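You operate a simulated robot arm through the tools that you are given. There is no shell and no other tool. Be economical: measure what you need, move in short steps, check, and stop when the job is done.

Carry out the task below with a simulated two-armed robot. There is one attempt and no reset: what you move stays moved.

## Task
Hold the blue-handled jug on the top of the tinting bench steady with one hand and put the jar with the largest size on its label from the top of the wooden table in it with the other.

The check looks at the end state, three seconds after you hand in, the way a careful person would. Anything else that was tipped, shoved, dropped, spilled or broken makes it a failure.

## Robot
Two 7-joint arms with two-finger parallel grippers on one trunk, on a base that drives. Base frame: it is fixed to the floor where the robot stands at the start and does not move with it; the origin is under the middle of the robot, x ahead of it, y to its left, z up; the surface under the hand at the start is at about z = 800. Readings come in mm, degrees, newtons and seconds.
The left shoulder is at the start at [80, 131, 947], the right one opposite. With the tool pointing down near the work surface each hand reaches from about 400 to 860 mm from the robot's upright axis, wherever it stands, measured 20 degrees to its own side. Places, roughly: blue-handled jug [-2500, 250, 1000]. Payload 1.57 kg a hand.
The tool frame of a hand sits at the grasp point between the pads (the TCP): z along the fingers, y along the line on which they close. The tips reach 30 mm beyond it. The gripper opens to 110 mm. The fingers are 24 mm wide and 12 mm thick; the gripper's body (48 by 112 mm) begins 78 mm behind the TCP.
Orientation is that of the tool frame in the base frame, as [roll, pitch, yaw] about the fixed x, y, z axes, in that order (R = Rz(yaw) Ry(pitch) Rx(roll)). With the fingers straight down and closing along the base's y, the tool's x points along the base's -x, its y along +y and its z along -z.

## Interface
- The arms move only by the tool arm_command. It takes "left_series", "right_series" or both (then of equal length, played together; a hand with none holds still); each is a list of rows, each an object of numbers (a shift or turn left out is 0, a gripper value left out holds the last): "x", "y", "z": the shift along the tool's x, y, z in mm; "wx", "wy", "wz": the turn, a rotation vector about the tool's x, y, z in rad; "fingers": the opening, from 0 (shut) to 1 (fully open). In form: [{"x": .., "y": .., "z": .., "wx": .., "wy": .., "wz": .., "fingers": ..}, ...]. A call has 1 to 10 rows; each row shifts and turns the commanded pose from where the row before left it, along the tool's axes as they then stand. Rows are played at 5 a second. More than 50 mm and 8.6 degrees between two rows, or a gripper value outside its range, and nothing of the call is played. Where a pose cannot be reached the arm comes as near as it can. A force on the tool above 40 N (or 10 N above the force at the start of the call, whichever is more), or a blocked arm, ends the call early, and 0.2 s more pass. Each finger travels about 108 mm/s and halts on what it meets, pressing with about 29 N; the grip force reading is that of the motor and also rises with nothing between the fingers. The clock runs only during rows and for 0.2 s after the last one: add rows that do not move to give the fingers time. The reply holds the time, the measured pose of the TCP, the force on the tool along the base axes, the opening and the grip force, in the units named above and with some noise, with the torque about the TCP (base axes, N m) and any sound that the robot's microphone picked up.
- Cameras (640 x 400 px; columns grow to the right, rows downward): "scene" is now at [-47.7, -1.5, 1432.2]; the picture's right is [-0.01, -1.00, 0.00], its down [-0.46, 0.00, -0.89] and it looks along [0.89, -0.01, -0.46] (base axes); focal length 290 px, centre (320, 200). "left" rides on the left gripper at [70, -16, -141] in its tool frame; the picture's right is [0.23, 0.97, 0.00], its down [-0.86, 0.20, -0.48] and it looks along [-0.47, 0.11, 0.88] (tool axes); focal length 222 px, centre (320, 200). "right" rides on the right gripper at [70, 16, -141] in its tool frame; the picture's right is [-0.23, 0.97, 0.00], its down [-0.86, -0.20, -0.48] and it looks along [-0.47, -0.11, 0.88] (tool axes); focal length 222 px, centre (320, 200). There is no depth. A picture from a camera that has moved, and an enlarged one, comes with that camera's place and axes in the base frame and with its lens.
- grab_frame(camera): a new picture of that camera. No time passes.
- base_move(legs): drives the robot by 1 to 6 legs, each [ahead, left, turn to the left] in mm, mm and degrees, along the robot's own axes; the way and the turn of a leg run together, so that a leg with both is an arc; at most 1500 mm and 180 degrees a leg. The arms and the cameras ride along, it lands a little off, and it stops where it bumps. It gives what a move gives.
- head_to(pan, tilt): turns the head with the scene camera to pan (to the left, within 109 degrees either way) and tilt (down, from -29 to 69), counted from straight ahead of the robot. It gives what a move gives.
- enlarge(camera, box): a new picture of the part [left, top, right, bottom] of that camera's present view, enlarged. No time passes.
- job_done(): hands the job in; it is judged then, once.

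Work in short steps. Places have to be worked out from the pictures, the camera data and where the tool is seen: move nearer, look again, correct. Check each grasp and each placing, and mend what went wrong. You have 120 turns and 88 pictures in all, those below and enlarged ones among them. Open the grippers and draw the arms clear of the work before you hand the job in, unless the task says otherwise; then end with one line.

The tools are called after "Request:" by a JSON object that holds its "method" and its "body". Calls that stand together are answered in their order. arm_command: Moves the arms, as the interface text tells. Its arguments: {"type":"object","properties":{"left_series":{"type":"array","items":{"type":"object","properties":{"x":{"type":"number"},"y":{"type":"number"},"z":{"type":"number"},"wx":{"type":"number"},"wy":{"type":"number"},"wz":{"type":"number"},"fingers":{"type":"number"}}}},"right_series":{"type":"array","items":{"type":"object","properties":{"x":{"type":"number"},"y":{"type":"number"},"z":{"type":"number"},"wx":{"type":"number"},"wy":{"type":"number"},"wz":{"type":"number"},"fingers":{"type":"number"}}}}},"required":[]} The other tools are called the same way: base_move (legs) drives the base; head_to (pan, tilt) turns the head that bears the scene camera; grab_frame (camera) takes a picture; enlarge (camera, box) takes an enlarged picture of a part of a camera's view; job_done () hands the job in.

At the start:

```text
clock: 0.0
left_tool_pos: [655.0, 146.3, 1097.0]
left_tool_rot: [-179.9, 0.1, 180.0]
left_force: [0.0, -0.3, -0.9]
left_ft_torque: [0.01, -0.03, -0.01]
left_finger_gap: 110.1
left_grasp_force: 0.1
right_tool_pos: [559.3, -365.2, 1052.0]
right_tool_rot: [180.0, 0.0, 180.0]
right_force: [0.3, -0.3, -0.1]
right_ft_torque: [0.04, 0.0, -0.01]
right_finger_gap: 110.0
right_grasp_force: 0.0
robot x, y, heading: [3.3, -3.0, -0.1]
head pan, tilt: [-0.4, 27.3]
```

scene: 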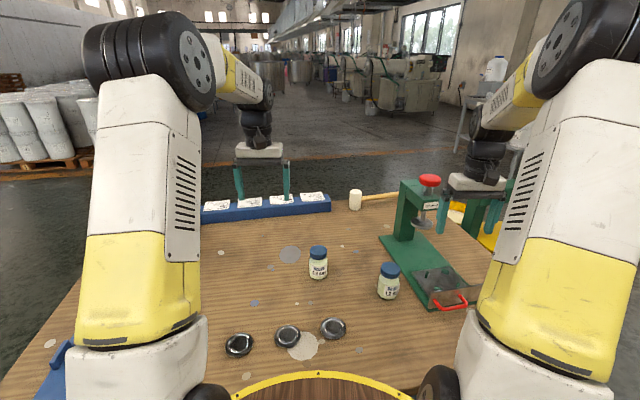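
right: 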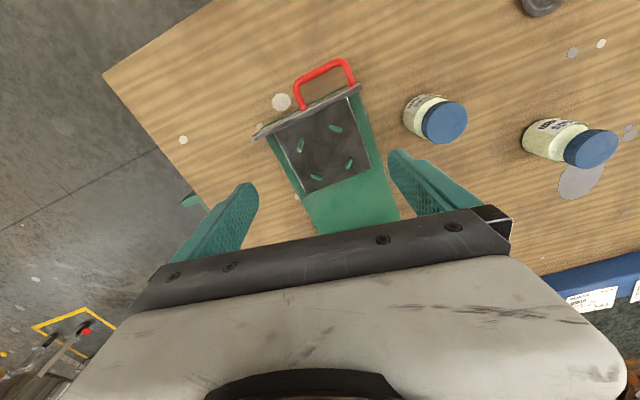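
left: 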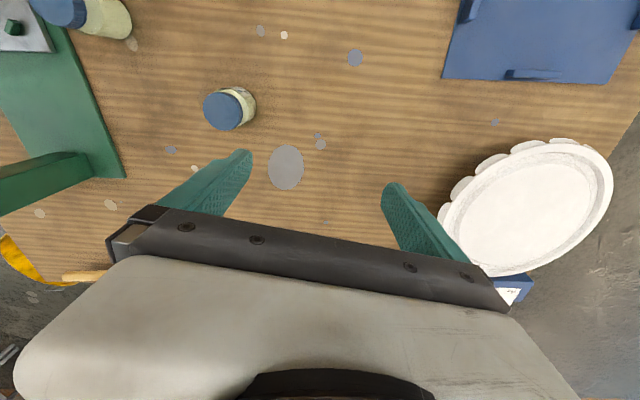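

The table shows two jars with blue caps; I enlarge the view to read their labels.

Request:
{"method": "enlarge", "body": {"camera": "scene", "box": [280, 230, 440, 330]}}

Request:
{"method": "enlarge", "body": {"camera": "scene", "box": [190, 180, 350, 280]}}

```text
4.00 times, centred on (360, 280) of scene
camera zoom: at [-47.7, -1.5, 1432.2], right [-0.01, -1.0, 0.0], down [-0.46, 0.0, -0.89], along [0.89, -0.01, -0.46], focal length 1159 px, centre (160, -120)
```

zoom: 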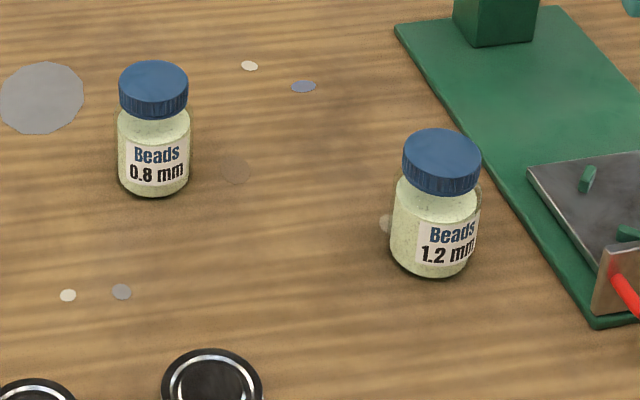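

```text
4.00 times, centred on (270, 230) of scene
camera zoom: at [-47.7, -1.5, 1432.2], right [-0.01, -1.0, 0.0], down [-0.46, 0.0, -0.89], along [0.89, -0.01, -0.46], focal length 1159 px, centre (520, 80)
```

zoom: 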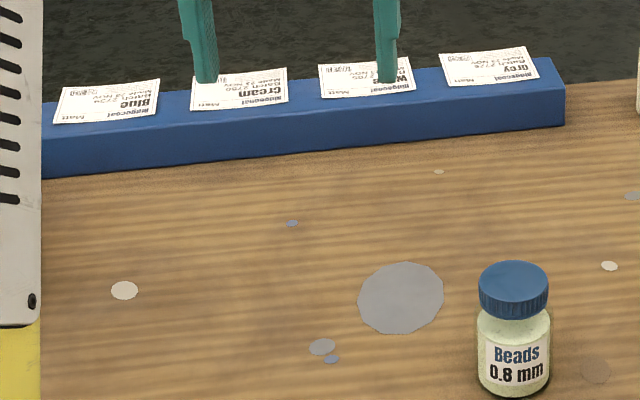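

So far 0.8 mm and 1.2 mm beads; parts of the table are hidden by the arms. I turn the head down and to the sides to look for other jars.

Request:
{"method": "head_to", "body": {"pan": 40, "tilt": 45}}

Request:
{"method": "grab_frame", "body": {"camera": "scene"}}

Request:
{"method": "head_to", "body": {"pan": -40, "tilt": 45}}

Request:
{"method": "grab_frame", "body": {"camera": "scene"}}

```text
clock: 1.1
left_tool_pos: [655.9, 145.4, 1096.7]
left_tool_rot: [179.9, -0.1, 179.9]
left_force: [0.3, 0.4, 0.3]
left_ft_torque: [-0.02, 0.01, -0.03]
left_finger_gap: 110.1
left_grasp_force: 0.2
right_tool_pos: [558.8, -364.5, 1050.6]
right_tool_rot: [-179.9, 0.0, -179.9]
right_force: [-0.1, -0.4, -0.3]
right_ft_torque: [0.0, -0.03, -0.02]
right_finger_gap: 110.0
right_grasp_force: 0.0
robot x, y, heading: [3.2, -3.1, -0.2]
head pan, tilt: [40.0, 45.0]
```

```text
82 pictures are left
camera scene: at [-76.7, 51.4, 1405.4], right [0.64, -0.77, 0.0], down [-0.54, -0.45, -0.71], along [0.54, 0.45, -0.71], focal length 290 px, centre (320, 200)
```

scene: 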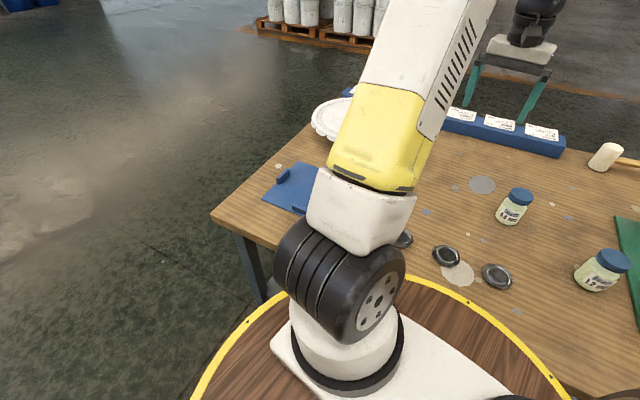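

```text
clock: 2.6
left_tool_pos: [654.9, 144.6, 1096.6]
left_tool_rot: [-179.9, 0.0, -180.0]
left_force: [-0.1, -0.4, -0.2]
left_ft_torque: [-0.01, 0.01, -0.02]
left_finger_gap: 109.7
left_grasp_force: 0.0
right_tool_pos: [558.9, -365.4, 1051.0]
right_tool_rot: [-180.0, 0.1, 179.9]
right_force: [0.4, -0.4, 0.0]
right_ft_torque: [0.01, 0.0, 0.02]
right_finger_gap: 110.2
right_grasp_force: 0.0
robot x, y, heading: [3.7, 0.2, 0.0]
head pan, tilt: [-40.0, 45.0]
```

```text
81 pictures are left
camera scene: at [-76.8, -53.1, 1405.4], right [-0.64, -0.77, 0.0], down [-0.54, 0.45, -0.71], along [0.54, -0.45, -0.71], focal length 290 px, centre (320, 200)
```

scene: 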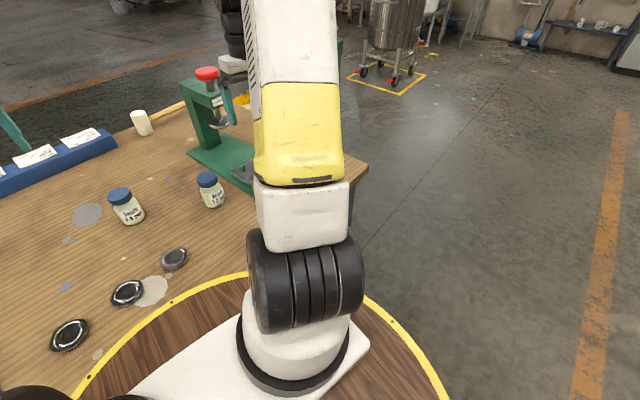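

Only the two jars are seen; the largest label is 1.2 mm, which I estimate at about (572, -204), top near z=895. I bring the right hand above it at a safe height and look with its camera.

Request:
{"method": "arm_command", "body": {"right_series": [{"y": 40, "x": -3}, {"y": 40, "x": -3}, {"y": 40, "x": -3}, {"y": 40, "x": -3}, {"z": 30}, {}]}}

Request:
{"method": "grab_frame", "body": {"camera": "right"}}

Request:
{"method": "head_to", "body": {"pan": 0, "tilt": 35}}

Request:
{"method": "grab_frame", "body": {"camera": "scene"}}

```text
clock: 4.0
left_tool_pos: [654.6, 145.9, 1098.0]
left_tool_rot: [-180.0, 0.0, -180.0]
left_force: [0.4, -0.1, -0.2]
left_ft_torque: [0.0, 0.0, 0.05]
left_finger_gap: 109.9
left_grasp_force: 0.2
right_tool_pos: [571.9, -204.4, 1020.9]
right_tool_rot: [-180.0, 0.1, 179.9]
right_force: [0.2, -0.5, 0.2]
right_ft_torque: [0.02, -0.01, 0.05]
right_finger_gap: 110.1
right_grasp_force: 0.0
robot x, y, heading: [2.6, -1.4, 0.1]
head pan, tilt: [-40.0, 45.0]
```

```text
80 pictures are left
camera right: at [501.9, -188.3, 1162.6], right [0.23, 0.97, 0.0], down [0.86, -0.2, 0.48], along [0.47, -0.11, -0.88], focal length 222 px, centre (320, 200)
```

right: 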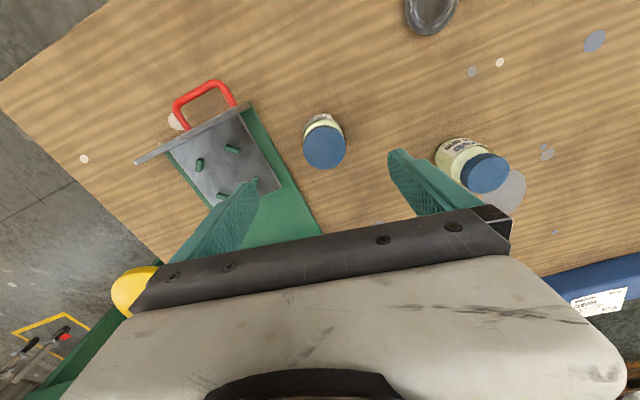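

```text
clock: 5.1
left_tool_pos: [654.7, 145.4, 1097.4]
left_tool_rot: [-180.0, 0.0, -180.0]
left_force: [-0.5, 0.2, 0.6]
left_ft_torque: [0.03, -0.02, 0.04]
left_finger_gap: 110.2
left_grasp_force: 0.0
right_tool_pos: [571.5, -204.1, 1021.1]
right_tool_rot: [180.0, -0.1, 180.0]
right_force: [0.0, 1.2, -0.5]
right_ft_torque: [0.0, 0.02, 0.02]
right_finger_gap: 109.9
right_grasp_force: 0.0
robot x, y, heading: [-1.3, 0.6, -0.1]
head pan, tilt: [0.0, 35.0]
```

```text
79 pictures are left
camera scene: at [-51.0, -0.9, 1420.2], right [0.0, -1.0, 0.0], down [-0.57, 0.0, -0.82], along [0.82, 0.0, -0.57], focal length 290 px, centre (320, 200)
```

scene: 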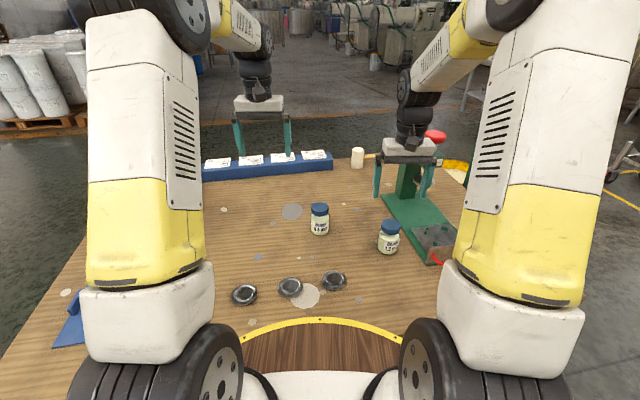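

Both views put the cap at about (576, -198), top z≈892. I shift by (+4, +6) and descend in steps to TCP z≈935 first, then check.

Request:
{"method": "arm_command", "body": {"right_series": [{"x": -4, "y": 6, "z": 20}, {"z": 35}, {"z": 30}, {}]}}

Request:
{"method": "grab_frame", "body": {"camera": "right"}}

```text
clock: 6.1
left_tool_pos: [655.3, 145.6, 1097.5]
left_tool_rot: [-179.9, 0.0, 180.0]
left_force: [-0.5, 0.0, 0.2]
left_ft_torque: [0.0, 0.02, 0.0]
left_finger_gap: 110.0
left_grasp_force: 0.0
right_tool_pos: [574.9, -199.3, 934.3]
right_tool_rot: [-180.0, 0.0, 180.0]
right_force: [0.9, -0.3, -0.2]
right_ft_torque: [0.0, -0.02, 0.01]
right_finger_gap: 110.0
right_grasp_force: 0.0
robot x, y, heading: [-1.5, -0.2, -0.2]
head pan, tilt: [0.0, 35.0]
```

```text
78 pictures are left
camera right: at [506.5, -183.0, 1076.3], right [0.23, 0.97, 0.0], down [0.86, -0.2, 0.48], along [0.47, -0.11, -0.88], focal length 222 px, centre (320, 200)
```

right: 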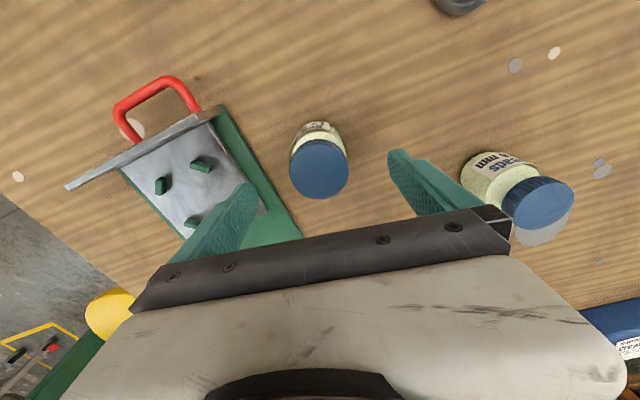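

The cap lies at (576, -199), centred under the hand. I descend to TCP z≈876 and close.

Request:
{"method": "arm_command", "body": {"right_series": [{"z": 30}, {"z": 28}, {}, {"fingers": 0.3}, {"fingers": 0.3}, {"fingers": 0.3}]}}

Request:
{"method": "grab_frame", "body": {"camera": "right"}}

```text
clock: 7.5
left_tool_pos: [655.7, 145.6, 1096.2]
left_tool_rot: [179.9, 0.0, 179.9]
left_force: [0.2, -0.3, 0.6]
left_ft_torque: [0.0, 0.01, -0.02]
left_finger_gap: 110.3
left_grasp_force: 0.1
right_tool_pos: [575.6, -199.1, 877.1]
right_tool_rot: [180.0, -0.1, -180.0]
right_force: [0.3, -2.3, 0.2]
right_ft_torque: [-0.03, -0.1, -0.08]
right_finger_gap: 60.2
right_grasp_force: 28.7
robot x, y, heading: [-0.2, -0.6, 0.1]
head pan, tilt: [0.0, 35.0]
```

```text
77 pictures are left
camera right: at [506.3, -183.1, 1018.9], right [0.23, 0.97, 0.0], down [0.86, -0.2, 0.48], along [0.47, -0.11, -0.88], focal length 222 px, centre (320, 200)
```

right: 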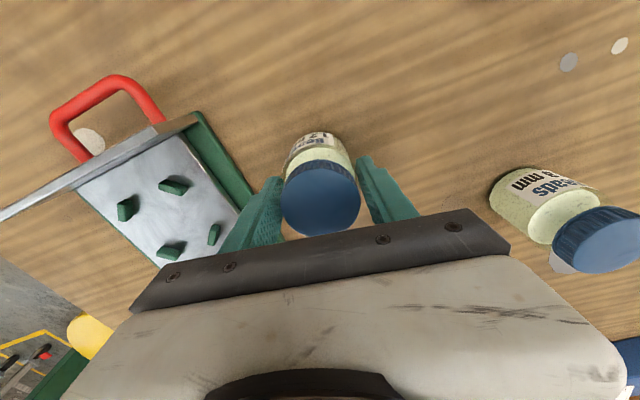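

The fingers stopped on the jar at 60 mm with 29 N. I lift it straight up.

Request:
{"method": "arm_command", "body": {"right_series": [{"z": -15, "fingers": 0.2}, {"z": -30}, {"z": -40}, {"z": -40}, {"z": -40}, {"z": -30}, {}]}}

Request:
{"method": "grab_frame", "body": {"camera": "right"}}

Request:
{"method": "grab_frame", "body": {"camera": "scene"}}

```text
clock: 9.1
left_tool_pos: [655.6, 145.7, 1097.0]
left_tool_rot: [-180.0, 0.0, 180.0]
left_force: [-0.7, 0.1, 1.4]
left_ft_torque: [-0.04, 0.0, 0.01]
left_finger_gap: 110.2
left_grasp_force: 0.0
right_tool_pos: [575.1, -199.0, 1075.7]
right_tool_rot: [-180.0, 0.1, -179.9]
right_force: [0.0, -0.9, -7.5]
right_ft_torque: [0.04, 0.02, 0.03]
right_finger_gap: 59.9
right_grasp_force: 29.2
robot x, y, heading: [-1.7, 1.2, -0.2]
head pan, tilt: [0.0, 35.0]
```

```text
76 pictures are left
camera right: at [506.5, -182.7, 1215.4], right [0.23, 0.97, 0.0], down [0.86, -0.2, 0.48], along [0.47, -0.11, -0.88], focal length 222 px, centre (320, 200)
```

right: 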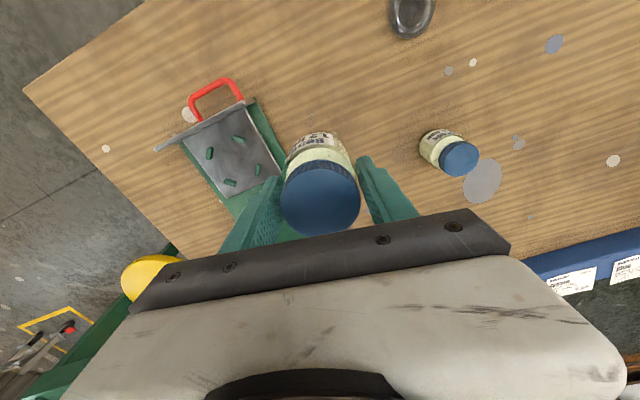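

```text
75 pictures are left
camera scene: at [-50.8, -0.9, 1420.2], right [0.0, -1.0, 0.0], down [-0.57, 0.0, -0.82], along [0.82, 0.0, -0.57], focal length 290 px, centre (320, 200)
```

scene: 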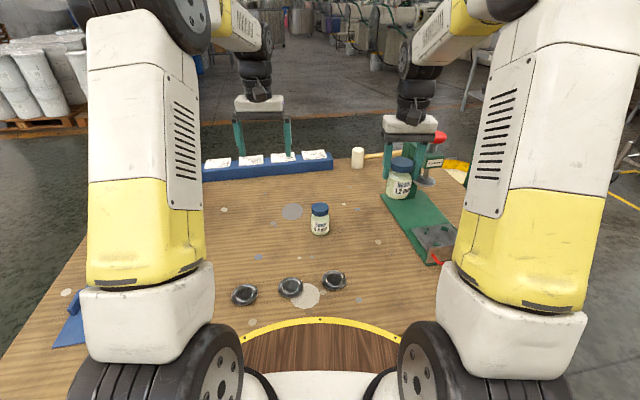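

Jar held (about 0.75 kg). Before backing away, I look both ways behind me.

Request:
{"method": "head_to", "body": {"pan": 109, "tilt": 15}}

Request:
{"method": "grab_frame", "body": {"camera": "scene"}}

Request:
{"method": "head_to", "body": {"pan": -109, "tilt": 15}}

Request:
{"method": "grab_frame", "body": {"camera": "scene"}}

```text
clock: 10.9
left_tool_pos: [655.4, 145.7, 1097.7]
left_tool_rot: [180.0, 0.0, -180.0]
left_force: [-0.7, 0.1, -0.7]
left_ft_torque: [0.0, 0.02, -0.03]
left_finger_gap: 110.2
left_grasp_force: 0.0
right_tool_pos: [574.7, -198.5, 1073.6]
right_tool_rot: [-180.0, 0.0, -180.0]
right_force: [0.2, -0.6, -8.3]
right_ft_torque: [-0.02, 0.01, -0.03]
right_finger_gap: 59.6
right_grasp_force: 28.8
robot x, y, heading: [-1.6, -1.4, 0.2]
head pan, tilt: [108.9, 15.0]
```

```text
74 pictures are left
camera scene: at [-169.0, 87.5, 1452.3], right [0.95, 0.32, 0.0], down [0.08, -0.24, -0.97], along [-0.31, 0.91, -0.26], focal length 290 px, centre (320, 200)
```

scene: 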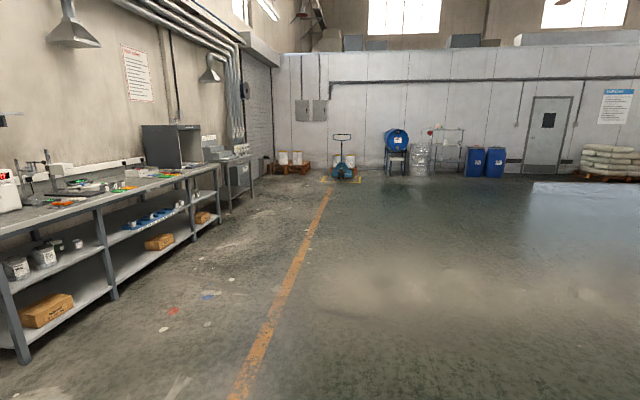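

```text
clock: 14.1
left_tool_pos: [655.5, 146.2, 1096.7]
left_tool_rot: [180.0, 0.1, 180.0]
left_force: [0.2, 0.7, -0.7]
left_ft_torque: [0.02, 0.01, -0.01]
left_finger_gap: 109.9
left_grasp_force: 0.1
right_tool_pos: [575.0, -198.9, 1074.2]
right_tool_rot: [180.0, 0.0, 179.9]
right_force: [-0.1, 0.0, -8.0]
right_ft_torque: [0.02, -0.02, -0.01]
right_finger_gap: 59.8
right_grasp_force: 28.8
robot x, y, heading: [2.9, 1.9, 0.0]
head pan, tilt: [-108.9, 15.0]
```

```text
73 pictures are left
camera scene: at [-169.0, -89.3, 1452.3], right [-0.95, 0.32, 0.0], down [0.08, 0.24, -0.97], along [-0.31, -0.91, -0.26], focal length 290 px, centre (320, 200)
```

scene: 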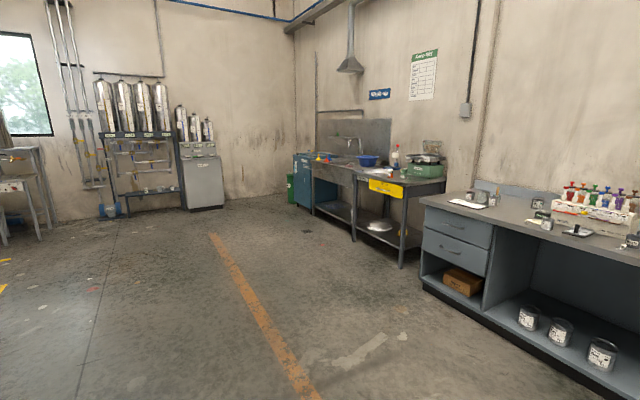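

Space behind is open for over 1.5 m. I back 600 mm straight, then turn around to the left.

Request:
{"method": "base_move", "body": {"legs": [[-600, 0, 0], [0, 0, 90], [0, 0, 85]]}}

Request:
{"method": "head_to", "body": {"pan": 0, "tilt": 15}}

Request:
{"method": "grab_frame", "body": {"camera": "scene"}}

```text
clock: 25.0
left_tool_pos: [-1268.8, -98.1, 1096.1]
left_tool_rot: [180.0, 0.0, -3.9]
left_force: [1.2, 0.0, -1.1]
left_ft_torque: [-0.02, -0.02, -0.01]
left_finger_gap: 109.9
left_grasp_force: 0.0
right_tool_pos: [-1167.2, 239.9, 1074.2]
right_tool_rot: [180.0, -0.1, -4.0]
right_force: [-0.1, -0.5, -7.7]
right_ft_torque: [0.01, 0.0, -0.02]
right_finger_gap: 59.8
right_grasp_force: 29.3
robot x, y, heading: [-606.3, -1.4, 175.9]
head pan, tilt: [-108.9, 15.0]
```

```text
clock: 26.9
left_tool_pos: [-1270.1, -97.9, 1096.7]
left_tool_rot: [-179.9, 0.0, -4.0]
left_force: [-0.1, 0.5, -0.1]
left_ft_torque: [0.01, -0.02, 0.0]
left_finger_gap: 110.3
left_grasp_force: 0.0
right_tool_pos: [-1165.4, 239.4, 1074.7]
right_tool_rot: [179.9, 0.0, -4.0]
right_force: [-0.3, -0.3, -7.5]
right_ft_torque: [-0.02, 0.02, 0.01]
right_finger_gap: 60.0
right_grasp_force: 29.0
robot x, y, heading: [-606.9, 1.0, 175.9]
head pan, tilt: [0.0, 15.0]
```

```text
72 pictures are left
camera scene: at [-559.0, -3.7, 1452.2], right [0.07, 1.0, 0.0], down [0.26, -0.02, -0.97], along [-0.96, 0.07, -0.26], focal length 290 px, centre (320, 200)
```

scene: 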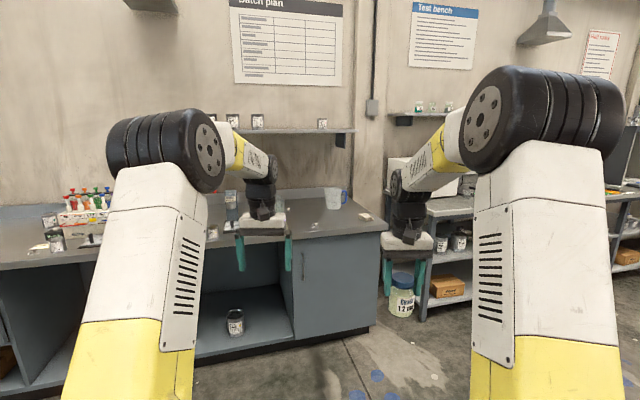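

The jug stands near the right end of the bench ahead. I enlarge on it.

Request:
{"method": "enlarge", "body": {"camera": "scene", "box": [260, 160, 420, 260]}}

```text
4.00 times, centred on (340, 210) of scene
camera zoom: at [-559.0, -3.7, 1452.2], right [0.07, 1.0, 0.0], down [0.26, -0.02, -0.97], along [-0.96, 0.07, -0.26], focal length 1159 px, centre (240, 160)
```

zoom: 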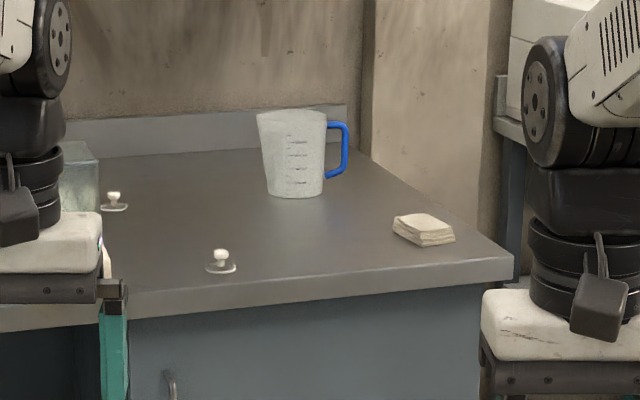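

The jug's handle points to my right (+y), so it is best held with the right hand, out of the way of the left hand placing the jar; I will set the jar down on clear bench space to swap hands. First I drive closer, stopping short of the bench.

Request:
{"method": "base_move", "body": {"legs": [[0, 0, 4.1], [850, -230, 0]]}}

Request:
{"method": "head_to", "body": {"pan": 0, "tilt": 22}}

Request:
{"method": "grab_frame", "body": {"camera": "scene"}}

```text
clock: 32.0
left_tool_pos: [-2117.7, 81.0, 1096.5]
left_tool_rot: [180.0, -0.1, 0.2]
left_force: [0.0, -0.5, 1.1]
left_ft_torque: [0.02, 0.03, 0.0]
left_finger_gap: 109.9
left_grasp_force: 0.1
right_tool_pos: [-2039.0, 427.2, 1074.5]
right_tool_rot: [-180.0, 0.0, 0.2]
right_force: [-0.4, 0.1, -7.7]
right_ft_torque: [0.02, 0.0, -0.01]
right_finger_gap: 59.7
right_grasp_force: 28.9
robot x, y, heading: [-1464.8, 229.7, -179.9]
head pan, tilt: [0.0, 15.0]
```

```text
clock: 32.7
left_tool_pos: [-2118.3, 81.4, 1097.8]
left_tool_rot: [-179.9, -0.1, 0.2]
left_force: [-1.4, -0.6, 0.1]
left_ft_torque: [0.0, -0.03, -0.03]
left_finger_gap: 110.3
left_grasp_force: 0.0
right_tool_pos: [-2040.3, 427.3, 1073.3]
right_tool_rot: [-179.9, -0.1, 0.2]
right_force: [-0.2, 0.8, -7.5]
right_ft_torque: [0.0, 0.0, 0.0]
right_finger_gap: 59.7
right_grasp_force: 29.1
robot x, y, heading: [-1462.7, 229.9, -179.6]
head pan, tilt: [0.0, 22.0]
```

```text
70 pictures are left
camera scene: at [-1416.2, 228.7, 1440.9], right [0.0, 1.0, 0.0], down [0.37, 0.0, -0.93], along [-0.93, 0.0, -0.37], focal length 290 px, centre (320, 200)
```

scene: 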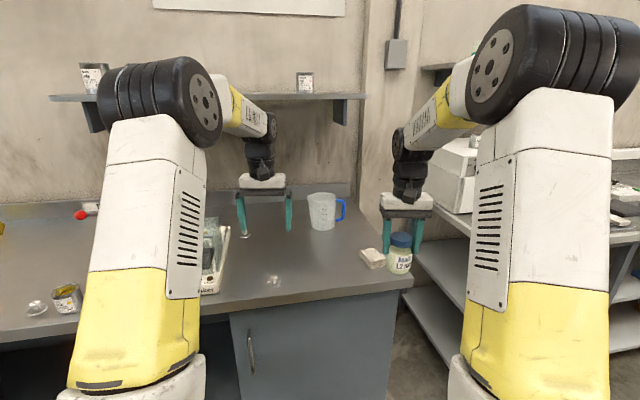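

The jug is straight ahead. I enlarge for a precise fix.

Request:
{"method": "enlarge", "body": {"camera": "scene", "box": [250, 180, 410, 280]}}

Request:
{"method": "grab_frame", "body": {"camera": "left"}}

```text
4.00 times, centred on (330, 230) of scene
camera zoom: at [-1416.2, 228.7, 1440.9], right [0.0, 1.0, 0.0], down [0.37, 0.0, -0.93], along [-0.93, 0.0, -0.37], focal length 1159 px, centre (280, 80)
```

zoom: 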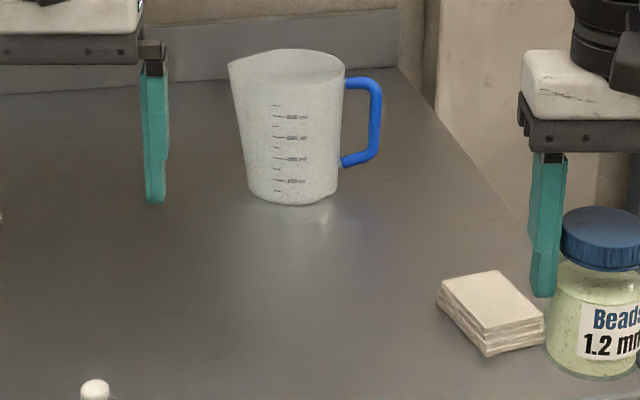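

```text
68 pictures are left
camera left: at [-2049.2, 98.3, 1238.1], right [0.23, -0.97, 0.0], down [-0.85, -0.2, 0.48], along [-0.47, -0.11, -0.88], focal length 222 px, centre (320, 200)
```

left: 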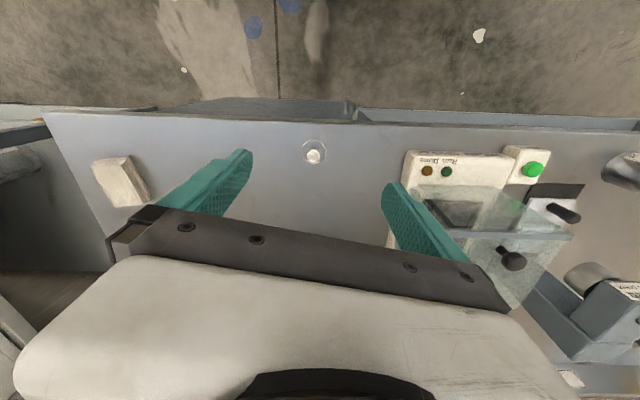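

The bench is turned about 12°, its top near z≈860, and the jug about 400 mm behind its front edge near (-2550, 245). I square up to the bench and move in, staying 400 mm from the edge.

Request:
{"method": "base_move", "body": {"legs": [[0, 0, 12], [260, -240, 0]]}}

Request:
{"method": "grab_frame", "body": {"camera": "scene"}}

Request:
{"method": "grab_frame", "body": {"camera": "left"}}

Request:
{"method": "grab_frame", "body": {"camera": "right"}}

```text
clock: 35.7
left_tool_pos: [-2378.8, 127.6, 1096.0]
left_tool_rot: [-180.0, 0.0, 12.3]
left_force: [0.3, 0.3, -0.6]
left_ft_torque: [0.03, 0.01, -0.01]
left_finger_gap: 109.7
left_grasp_force: 0.0
right_tool_pos: [-2373.2, 482.2, 1075.0]
right_tool_rot: [-180.0, -0.1, 12.3]
right_force: [-0.6, 0.1, -7.2]
right_ft_torque: [0.04, -0.05, 0.01]
right_finger_gap: 59.6
right_grasp_force: 28.9
robot x, y, heading: [-1767.0, 413.5, -167.5]
head pan, tilt: [0.0, 22.0]
```

```text
67 pictures are left
camera scene: at [-1722.6, 418.6, 1440.8], right [-0.21, 0.98, 0.0], down [0.37, 0.08, -0.93], along [-0.91, -0.2, -0.37], focal length 290 px, centre (320, 200)
```

scene: 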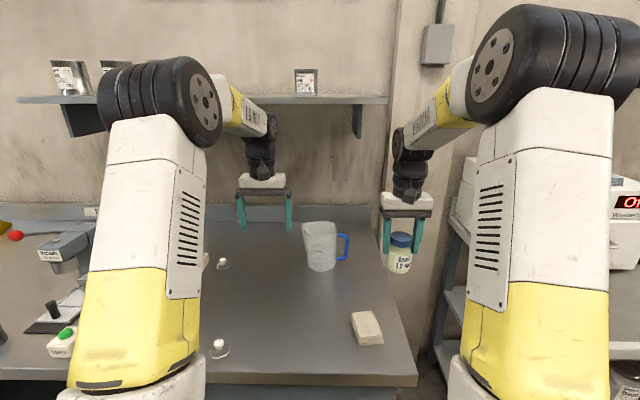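

```text
66 pictures are left
camera left: at [-2313.9, 158.4, 1238.1], right [0.43, -0.9, 0.0], down [-0.79, -0.38, 0.48], along [-0.43, -0.21, -0.88], focal length 222 px, centre (320, 200)
```

left: 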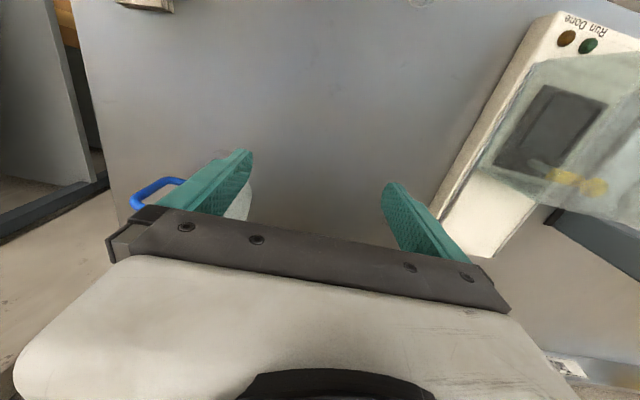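

```text
65 pictures are left
camera right: at [-2302.1, 480.4, 1215.0], right [-0.01, -1.0, 0.0], down [-0.88, 0.01, 0.48], along [-0.48, 0.01, -0.88], focal length 222 px, centre (320, 200)
```

right: 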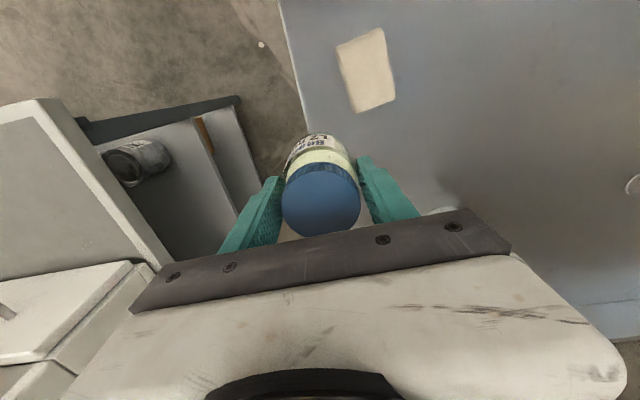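

The jug is straight ahead of the robot, its near base about 770 mm from my axis. I pull the left hand back 120 mm, then move 70 mm closer.

Request:
{"method": "arm_command", "body": {"left_series": [{"x": 40}, {"x": 40}, {"x": 40, "y": 30}, {"y": 30}]}}

Request:
{"method": "base_move", "body": {"legs": [[70, 0, 0]]}}

Request:
{"method": "head_to", "body": {"pan": 0, "tilt": 35}}

Request:
{"method": "grab_frame", "body": {"camera": "scene"}}

```text
clock: 36.7
left_tool_pos: [-2249.2, 94.5, 1097.0]
left_tool_rot: [-180.0, 0.0, 12.3]
left_force: [-0.5, 1.1, 0.7]
left_ft_torque: [-0.05, -0.02, 0.0]
left_finger_gap: 110.0
left_grasp_force: 0.0
right_tool_pos: [-2373.5, 480.8, 1073.4]
right_tool_rot: [179.9, 0.0, 12.3]
right_force: [-0.3, 0.8, -7.4]
right_ft_torque: [-0.01, -0.05, -0.01]
right_finger_gap: 59.7
right_grasp_force: 29.0
robot x, y, heading: [-1764.6, 413.0, -167.8]
head pan, tilt: [0.0, 22.0]
```

```text
clock: 37.7
left_tool_pos: [-2317.3, 80.2, 1097.1]
left_tool_rot: [-180.0, 0.0, 12.3]
left_force: [0.2, -1.0, -0.1]
left_ft_torque: [0.01, 0.0, 0.02]
left_finger_gap: 110.0
left_grasp_force: 0.1
right_tool_pos: [-2442.6, 465.6, 1073.2]
right_tool_rot: [180.0, -0.1, 12.4]
right_force: [0.6, 0.1, -6.3]
right_ft_torque: [0.01, 0.0, -0.02]
right_finger_gap: 59.8
right_grasp_force: 28.9
robot x, y, heading: [-1838.5, 392.8, -167.7]
head pan, tilt: [0.0, 22.0]
```

```text
clock: 38.5
left_tool_pos: [-2316.7, 79.2, 1095.4]
left_tool_rot: [-179.9, 0.0, 12.5]
left_force: [-0.1, 0.6, 0.3]
left_ft_torque: [-0.03, -0.01, 0.0]
left_finger_gap: 109.8
left_grasp_force: 0.1
right_tool_pos: [-2442.3, 466.7, 1073.4]
right_tool_rot: [180.0, -0.1, 12.4]
right_force: [-0.3, 0.7, -7.5]
right_ft_torque: [0.02, 0.01, -0.04]
right_finger_gap: 59.7
right_grasp_force: 28.3
robot x, y, heading: [-1837.2, 397.8, -167.5]
head pan, tilt: [0.0, 35.0]
```

```text
64 pictures are left
camera scene: at [-1786.9, 404.6, 1420.3], right [-0.21, 0.98, 0.0], down [0.56, 0.12, -0.82], along [-0.8, -0.18, -0.57], focal length 290 px, centre (320, 200)
```

scene: 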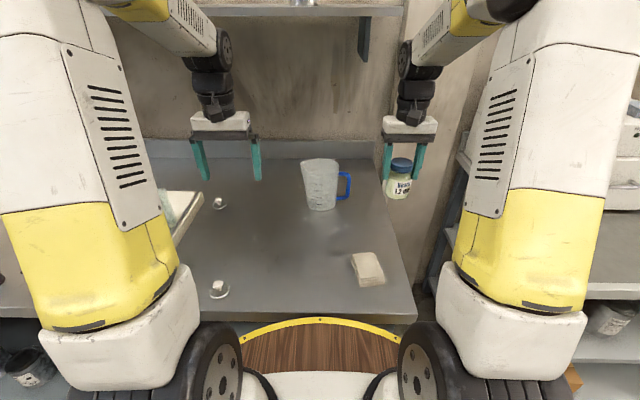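

The front edge is now as close as the table was at the start. I bring the jar over clear bench space in front of the jug (560 ahead, 50 right) and start lowering.

Request:
{"method": "arm_command", "body": {"right_series": [{"x": 15, "y": 38}, {"y": 38}, {"y": 38}, {"y": 34}, {"z": 35}, {"z": 35}, {"z": 30}, {}]}}

Request:
{"method": "grab_frame", "body": {"camera": "scene"}}

Request:
{"method": "grab_frame", "body": {"camera": "right"}}

```text
clock: 40.3
left_tool_pos: [-2318.0, 78.5, 1096.6]
left_tool_rot: [180.0, 0.0, 12.4]
left_force: [-0.3, 0.0, 0.2]
left_ft_torque: [-0.01, 0.0, 0.0]
left_finger_gap: 110.0
left_grasp_force: 0.0
right_tool_pos: [-2396.6, 324.9, 973.0]
right_tool_rot: [179.9, -0.1, 12.4]
right_force: [0.0, -0.3, -7.7]
right_ft_torque: [-0.02, -0.05, 0.01]
right_finger_gap: 59.9
right_grasp_force: 28.5
robot x, y, heading: [-1837.3, 393.7, -167.7]
head pan, tilt: [0.0, 35.0]
```

```text
63 pictures are left
camera scene: at [-1786.8, 404.5, 1420.2], right [-0.21, 0.98, 0.0], down [0.56, 0.12, -0.82], along [-0.8, -0.18, -0.57], focal length 290 px, centre (320, 200)
```

scene: 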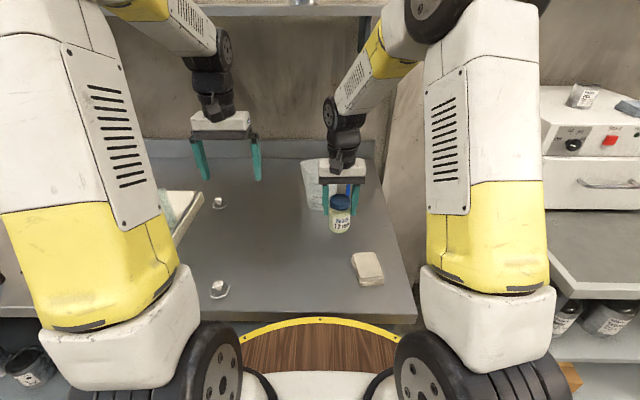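

```text
62 pictures are left
camera right: at [-2324.4, 324.1, 1114.6], right [-0.01, -1.0, 0.0], down [-0.88, 0.01, 0.48], along [-0.48, 0.01, -0.88], focal length 222 px, centre (320, 200)
```

right: 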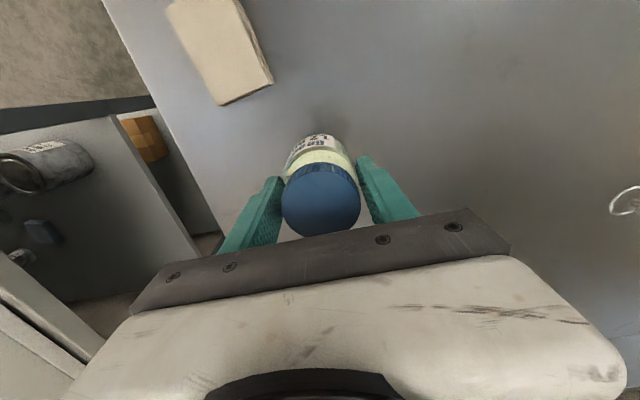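

The jar hangs over free bench, about 35 mm up. I lower in small steps until contact.

Request:
{"method": "arm_command", "body": {"right_series": [{"z": 10}, {"z": 8}, {"z": 5}, {"z": 3}, {"z": 3}, {}]}}

```text
clock: 41.7
left_tool_pos: [-2316.9, 79.0, 1094.8]
left_tool_rot: [-179.9, 0.1, 12.4]
left_force: [0.6, 0.7, -0.2]
left_ft_torque: [-0.01, -0.01, -0.01]
left_finger_gap: 110.0
left_grasp_force: 0.1
right_tool_pos: [-2396.1, 324.1, 943.9]
right_tool_rot: [-180.0, -0.1, 12.4]
right_force: [0.2, 0.0, -7.2]
right_ft_torque: [0.02, -0.02, 0.01]
right_finger_gap: 59.7
right_grasp_force: 29.5
robot x, y, heading: [-1841.1, 392.1, -167.6]
head pan, tilt: [0.0, 35.0]
```

No contact yet at z=944; continuing in 2–3 mm steps.

Request:
{"method": "arm_command", "body": {"right_series": [{"z": 2}, {"z": 2}, {"z": 2}, {"z": 2}, {"z": 2}, {}]}}

```text
clock: 43.1
left_tool_pos: [-2317.2, 79.5, 1096.5]
left_tool_rot: [-179.9, 0.0, 12.4]
left_force: [-0.6, -0.4, 0.4]
left_ft_torque: [0.0, 0.0, -0.01]
left_finger_gap: 110.1
left_grasp_force: 0.2
right_tool_pos: [-2396.3, 323.6, 934.7]
right_tool_rot: [179.9, -0.2, 12.5]
right_force: [0.4, -0.5, -8.3]
right_ft_torque: [-0.06, 0.02, 0.0]
right_finger_gap: 59.8
right_grasp_force: 28.5
robot x, y, heading: [-1840.1, 394.9, -167.7]
head pan, tilt: [0.0, 35.0]
```

Still hanging free at 934.5. I look at the scene for the gap and continue gently.

Request:
{"method": "enlarge", "body": {"camera": "scene", "box": [290, 160, 390, 250]}}

Request:
{"method": "arm_command", "body": {"right_series": [{"z": 2}, {"z": 2}, {"z": 2}, {"z": 2}, {}]}}

```text
4.44 times, centred on (340, 205) of scene
camera zoom: at [-1786.8, 404.5, 1420.2], right [-0.21, 0.98, 0.0], down [0.56, 0.12, -0.82], along [-0.8, -0.18, -0.57], focal length 1288 px, centre (231, 178)
```

zoom: 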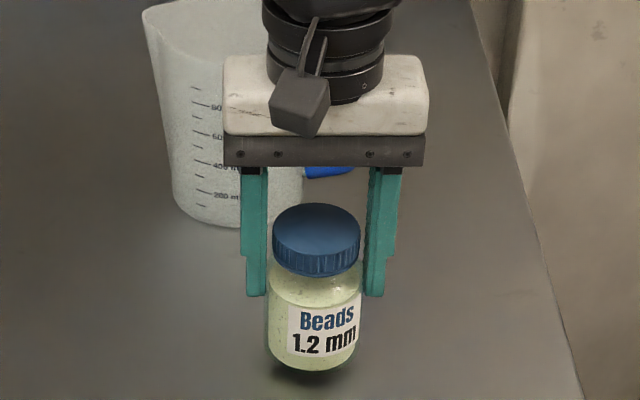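

```text
clock: 44.3
left_tool_pos: [-2316.7, 80.1, 1095.8]
left_tool_rot: [180.0, 0.0, 12.3]
left_force: [0.5, 0.8, 0.5]
left_ft_torque: [-0.03, 0.0, 0.0]
left_finger_gap: 109.9
left_grasp_force: 0.1
right_tool_pos: [-2396.6, 324.6, 928.0]
right_tool_rot: [180.0, 0.0, 12.4]
right_force: [3.1, 2.6, 15.0]
right_ft_torque: [0.36, -0.65, 0.04]
right_finger_gap: 59.8
right_grasp_force: 28.6
robot x, y, heading: [-1837.8, 392.1, -167.4]
head pan, tilt: [0.0, 35.0]
```

Contact at z=928, so the bench top is at about 850. I ease up a millimetre, open and rise.

Request:
{"method": "arm_command", "body": {"right_series": [{"z": -1}, {"fingers": 0.6}, {"fingers": 1.0}, {"fingers": 1.0}, {}, {"z": -15}, {"z": -40}, {"z": -50}, {"z": -50}]}}

Request:
{"method": "grab_frame", "body": {"camera": "right"}}

```text
clock: 46.3
left_tool_pos: [-2317.5, 79.9, 1096.2]
left_tool_rot: [-180.0, 0.0, 12.5]
left_force: [0.0, 0.1, 0.3]
left_ft_torque: [0.03, -0.02, -0.02]
left_finger_gap: 109.9
left_grasp_force: 0.2
right_tool_pos: [-2396.5, 323.3, 1083.0]
right_tool_rot: [179.9, -0.1, 12.4]
right_force: [0.1, 0.6, 0.7]
right_ft_torque: [0.03, -0.02, 0.01]
right_finger_gap: 110.0
right_grasp_force: 0.0
robot x, y, heading: [-1834.6, 390.4, -167.5]
head pan, tilt: [0.0, 35.0]
```

```text
60 pictures are left
camera right: at [-2325.4, 322.9, 1224.5], right [-0.01, -1.0, 0.0], down [-0.88, 0.01, 0.48], along [-0.48, 0.01, -0.88], focal length 222 px, centre (320, 200)
```

right: 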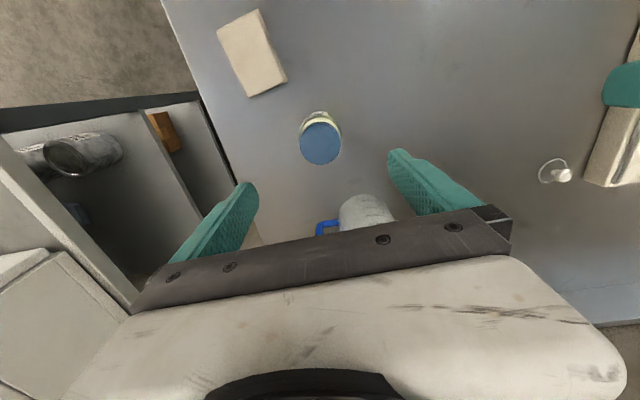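

The jar stands upright. I move the right hand away to the right while the left hand comes above the jar.

Request:
{"method": "arm_command", "body": {"right_series": [{"y": -40}, {"y": -40}, {"y": -40}, {"y": -40}, {"y": -40}, {}, {}], "left_series": [{"y": -40}, {"y": -43}, {"y": -43}, {"y": -43}, {"y": -43}, {"y": -43, "x": -25}, {}]}}

Request:
{"method": "grab_frame", "body": {"camera": "left"}}

Request:
{"method": "grab_frame", "body": {"camera": "scene"}}

```text
clock: 47.9
left_tool_pos: [-2395.3, 324.7, 1095.8]
left_tool_rot: [-179.9, 0.0, 12.4]
left_force: [0.1, 0.5, -0.5]
left_ft_torque: [-0.02, -0.01, -0.02]
left_finger_gap: 109.9
left_grasp_force: 0.0
right_tool_pos: [-2437.7, 519.9, 1082.1]
right_tool_rot: [180.0, 0.0, 12.4]
right_force: [-1.0, 0.2, -0.4]
right_ft_torque: [0.0, 0.01, 0.02]
right_finger_gap: 110.1
right_grasp_force: 0.0
robot x, y, heading: [-1833.9, 391.0, -167.6]
head pan, tilt: [0.0, 35.0]
```

```text
59 pictures are left
camera left: at [-2331.5, 354.8, 1237.4], right [0.43, -0.9, 0.0], down [-0.79, -0.38, 0.48], along [-0.43, -0.21, -0.88], focal length 222 px, centre (320, 200)
```

left: 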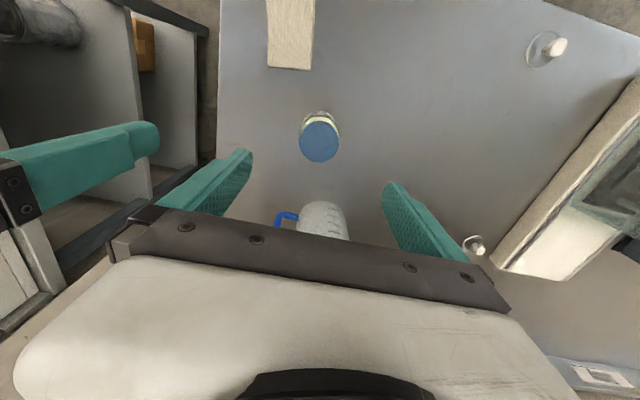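

```text
58 pictures are left
camera scene: at [-1786.6, 404.7, 1420.2], right [-0.21, 0.98, 0.0], down [0.56, 0.12, -0.82], along [-0.8, -0.18, -0.57], focal length 290 px, centre (320, 200)
```

scene: 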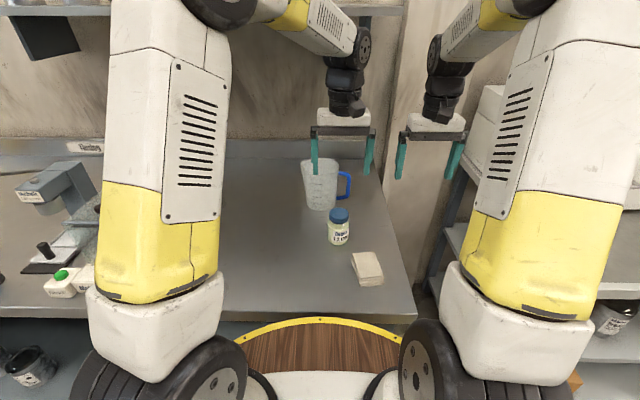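

The left hand is centred over the cap. I lower to z≈929 and grip.

Request:
{"method": "arm_command", "body": {"left_series": [{"z": 45}, {"z": 45}, {"z": 40}, {"z": 25}, {"z": 12}, {}, {"fingers": 0.3}, {"fingers": 0.2}, {"fingers": 0.2}, {}]}}

```text
clock: 50.1
left_tool_pos: [-2397.0, 323.1, 928.8]
left_tool_rot: [-180.0, 0.0, 12.2]
left_force: [-0.2, 1.6, 0.5]
left_ft_torque: [0.0, 0.06, -0.06]
left_finger_gap: 59.6
left_grasp_force: 28.6
right_tool_pos: [-2438.8, 519.0, 1083.6]
right_tool_rot: [-180.0, 0.0, 12.5]
right_force: [-0.8, 0.1, -0.3]
right_ft_torque: [-0.01, 0.04, -0.03]
right_finger_gap: 109.9
right_grasp_force: 0.2
robot x, y, heading: [-1835.5, 394.8, -167.7]
head pan, tilt: [0.0, 35.0]
```

Gripped at 59.6 mm. I lift the jar high and swing it to the left so the jug is clear to measure.

Request:
{"method": "arm_command", "body": {"left_series": [{"z": -15}, {"z": -45}, {"z": -45}, {"z": -45}, {"z": -45}, {"z": -25, "y": 40}, {"y": 45}, {"y": 45}, {"y": 45}, {}]}}

Request:
{"method": "head_to", "body": {"pan": 0, "tilt": 30}}

Request:
{"method": "grab_frame", "body": {"camera": "scene"}}

Request:
{"method": "enlarge", "body": {"camera": "scene", "box": [270, 130, 398, 210]}}

Request:
{"method": "grab_frame", "body": {"camera": "right"}}

```text
clock: 52.3
left_tool_pos: [-2358.3, 152.1, 1148.7]
left_tool_rot: [-180.0, 0.0, 12.3]
left_force: [-0.2, 0.0, -6.6]
left_ft_torque: [0.0, -0.02, 0.01]
left_finger_gap: 59.8
left_grasp_force: 28.9
right_tool_pos: [-2439.9, 519.2, 1082.8]
right_tool_rot: [179.9, 0.0, 12.3]
right_force: [-0.5, -0.2, 0.2]
right_ft_torque: [-0.01, 0.0, 0.02]
right_finger_gap: 109.9
right_grasp_force: 0.1
robot x, y, heading: [-1839.1, 394.1, -167.6]
head pan, tilt: [0.0, 35.0]
```

```text
clock: 53.0
left_tool_pos: [-2358.4, 151.1, 1150.6]
left_tool_rot: [-179.9, 0.0, 12.4]
left_force: [0.9, -0.5, -8.0]
left_ft_torque: [0.0, 0.0, -0.03]
left_finger_gap: 60.0
left_grasp_force: 29.3
right_tool_pos: [-2439.2, 518.3, 1084.1]
right_tool_rot: [179.9, -0.2, 12.4]
right_force: [-0.6, 0.7, -0.1]
right_ft_torque: [0.01, 0.01, -0.02]
right_finger_gap: 110.1
right_grasp_force: 0.0
robot x, y, heading: [-1837.8, 394.3, -167.5]
head pan, tilt: [0.0, 30.0]
```

```text
57 pictures are left
camera scene: at [-1789.1, 404.0, 1428.0], right [-0.21, 0.98, 0.0], down [0.49, 0.11, -0.87], along [-0.85, -0.19, -0.5], focal length 290 px, centre (320, 200)
```

scene: 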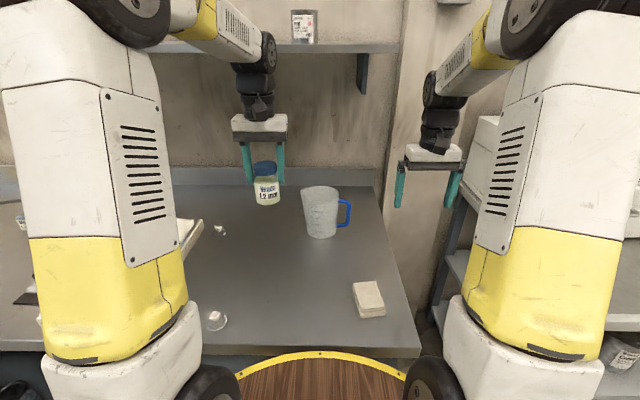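

```text
5.00 times, centred on (334, 170) of scene
camera zoom: at [-1789.1, 404.0, 1428.0], right [-0.21, 0.98, 0.0], down [0.49, 0.11, -0.87], along [-0.85, -0.19, -0.5], focal length 1449 px, centre (250, 350)
```

zoom: 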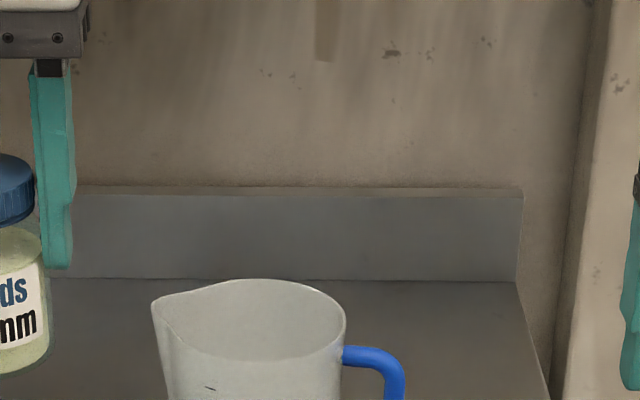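

```text
55 pictures are left
camera right: at [-2367.0, 518.0, 1224.8], right [-0.01, -1.0, 0.0], down [-0.88, 0.01, 0.48], along [-0.48, 0.01, -0.88], focal length 222 px, centre (320, 200)
```

right: 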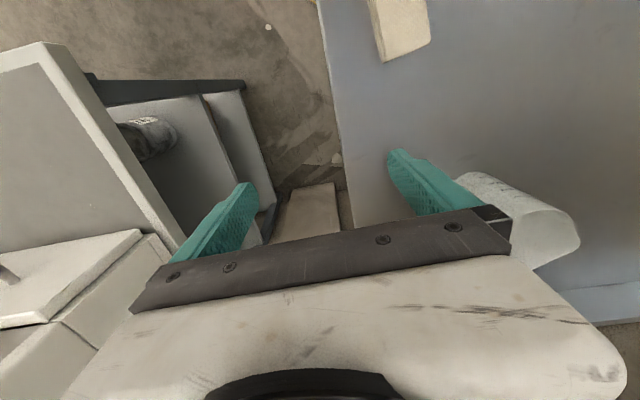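

The jug fills the lower part; I enlarge exactly on it.

Request:
{"method": "enlarge", "body": {"camera": "scene", "box": [280, 180, 376, 240]}}

```text
6.67 times, centred on (328, 210) of scene
camera zoom: at [-1789.1, 404.0, 1428.0], right [-0.21, 0.98, 0.0], down [0.49, 0.11, -0.87], along [-0.85, -0.19, -0.5], focal length 1932 px, centre (267, 133)
```

zoom: 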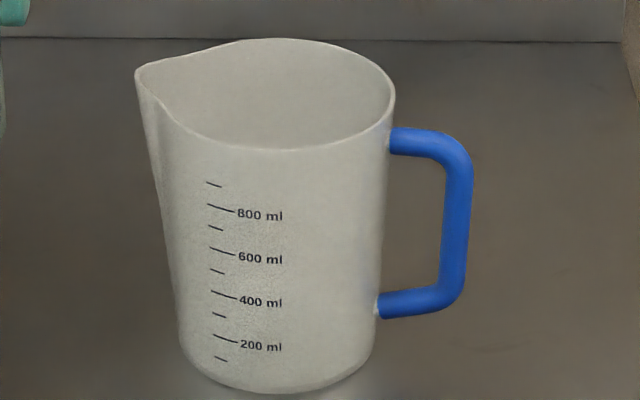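

From the picture: jug axis about 748 ahead and on my centre line, rim z≈990 and radius≈54; handle bar about 93 mm to the right at z≈915. I will grip the vertical bar with the right hand leaning in from the right at 45°; first I turn the right wrist 90°.

Request:
{"method": "arm_command", "body": {"right_series": [{"wz": 0.149}, {"wz": 0.149}, {"wz": 0.149}, {"wz": 0.149}, {"wz": 0.149}, {"wz": 0.149}, {"wz": 0.149}, {"wz": 0.149}, {"wz": 0.149}, {"wz": 0.149}]}}

Request:
{"method": "arm_command", "body": {"right_series": [{"wz": 0.08}, {"wy": 0.131}, {"wy": 0.131}, {"wy": 0.131}, {"wy": 0.131}, {"wy": 0.131}, {"wy": 0.131}, {}]}}

Request:
{"method": "grab_frame", "body": {"camera": "scene"}}

Request:
{"method": "grab_frame", "body": {"camera": "right"}}

```text
clock: 55.1
left_tool_pos: [-2359.1, 151.0, 1149.3]
left_tool_rot: [-180.0, 0.1, 12.4]
left_force: [-0.9, 0.3, -7.7]
left_ft_torque: [0.0, -0.06, 0.0]
left_finger_gap: 59.7
left_grasp_force: 28.8
right_tool_pos: [-2440.6, 518.9, 1082.8]
right_tool_rot: [-179.9, 0.0, -73.0]
right_force: [-0.3, 0.6, -0.3]
right_ft_torque: [-0.02, 0.01, 0.01]
right_finger_gap: 110.3
right_grasp_force: 0.1
robot x, y, heading: [-1841.5, 389.8, -167.6]
head pan, tilt: [0.0, 30.0]
```

```text
clock: 57.0
left_tool_pos: [-2358.2, 150.9, 1150.2]
left_tool_rot: [179.9, 0.0, 12.4]
left_force: [-0.1, -0.3, -7.2]
left_ft_torque: [-0.01, -0.01, 0.0]
left_finger_gap: 59.8
left_grasp_force: 29.4
right_tool_pos: [-2439.5, 519.7, 1082.2]
right_tool_rot: [-179.9, -45.1, -77.7]
right_force: [0.1, 0.4, 0.6]
right_ft_torque: [-0.02, 0.03, -0.01]
right_finger_gap: 110.0
right_grasp_force: 0.1
robot x, y, heading: [-1836.6, 397.3, -167.6]
head pan, tilt: [0.0, 30.0]
```

```text
53 pictures are left
camera scene: at [-1789.2, 404.0, 1428.0], right [-0.21, 0.98, 0.0], down [0.49, 0.11, -0.87], along [-0.85, -0.19, -0.5], focal length 290 px, centre (320, 200)
```

scene: 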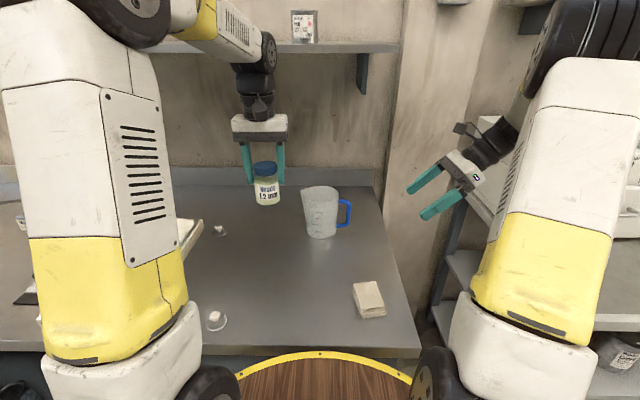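

```text
52 pictures are left
camera right: at [-2466.0, 566.2, 1231.7], right [-0.99, -0.05, -0.16], down [-0.01, 0.96, -0.27], along [0.17, -0.26, -0.95], focal length 222 px, centre (320, 200)
```

right: 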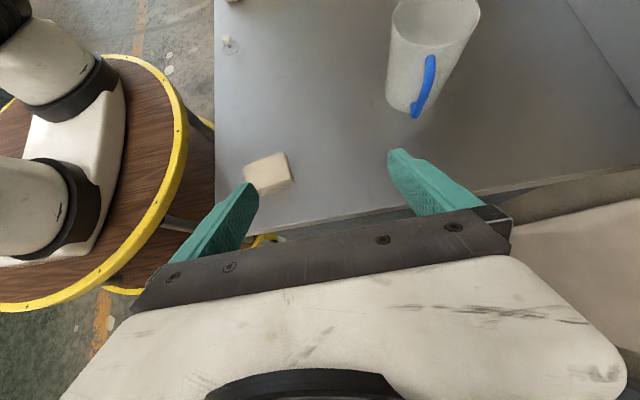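

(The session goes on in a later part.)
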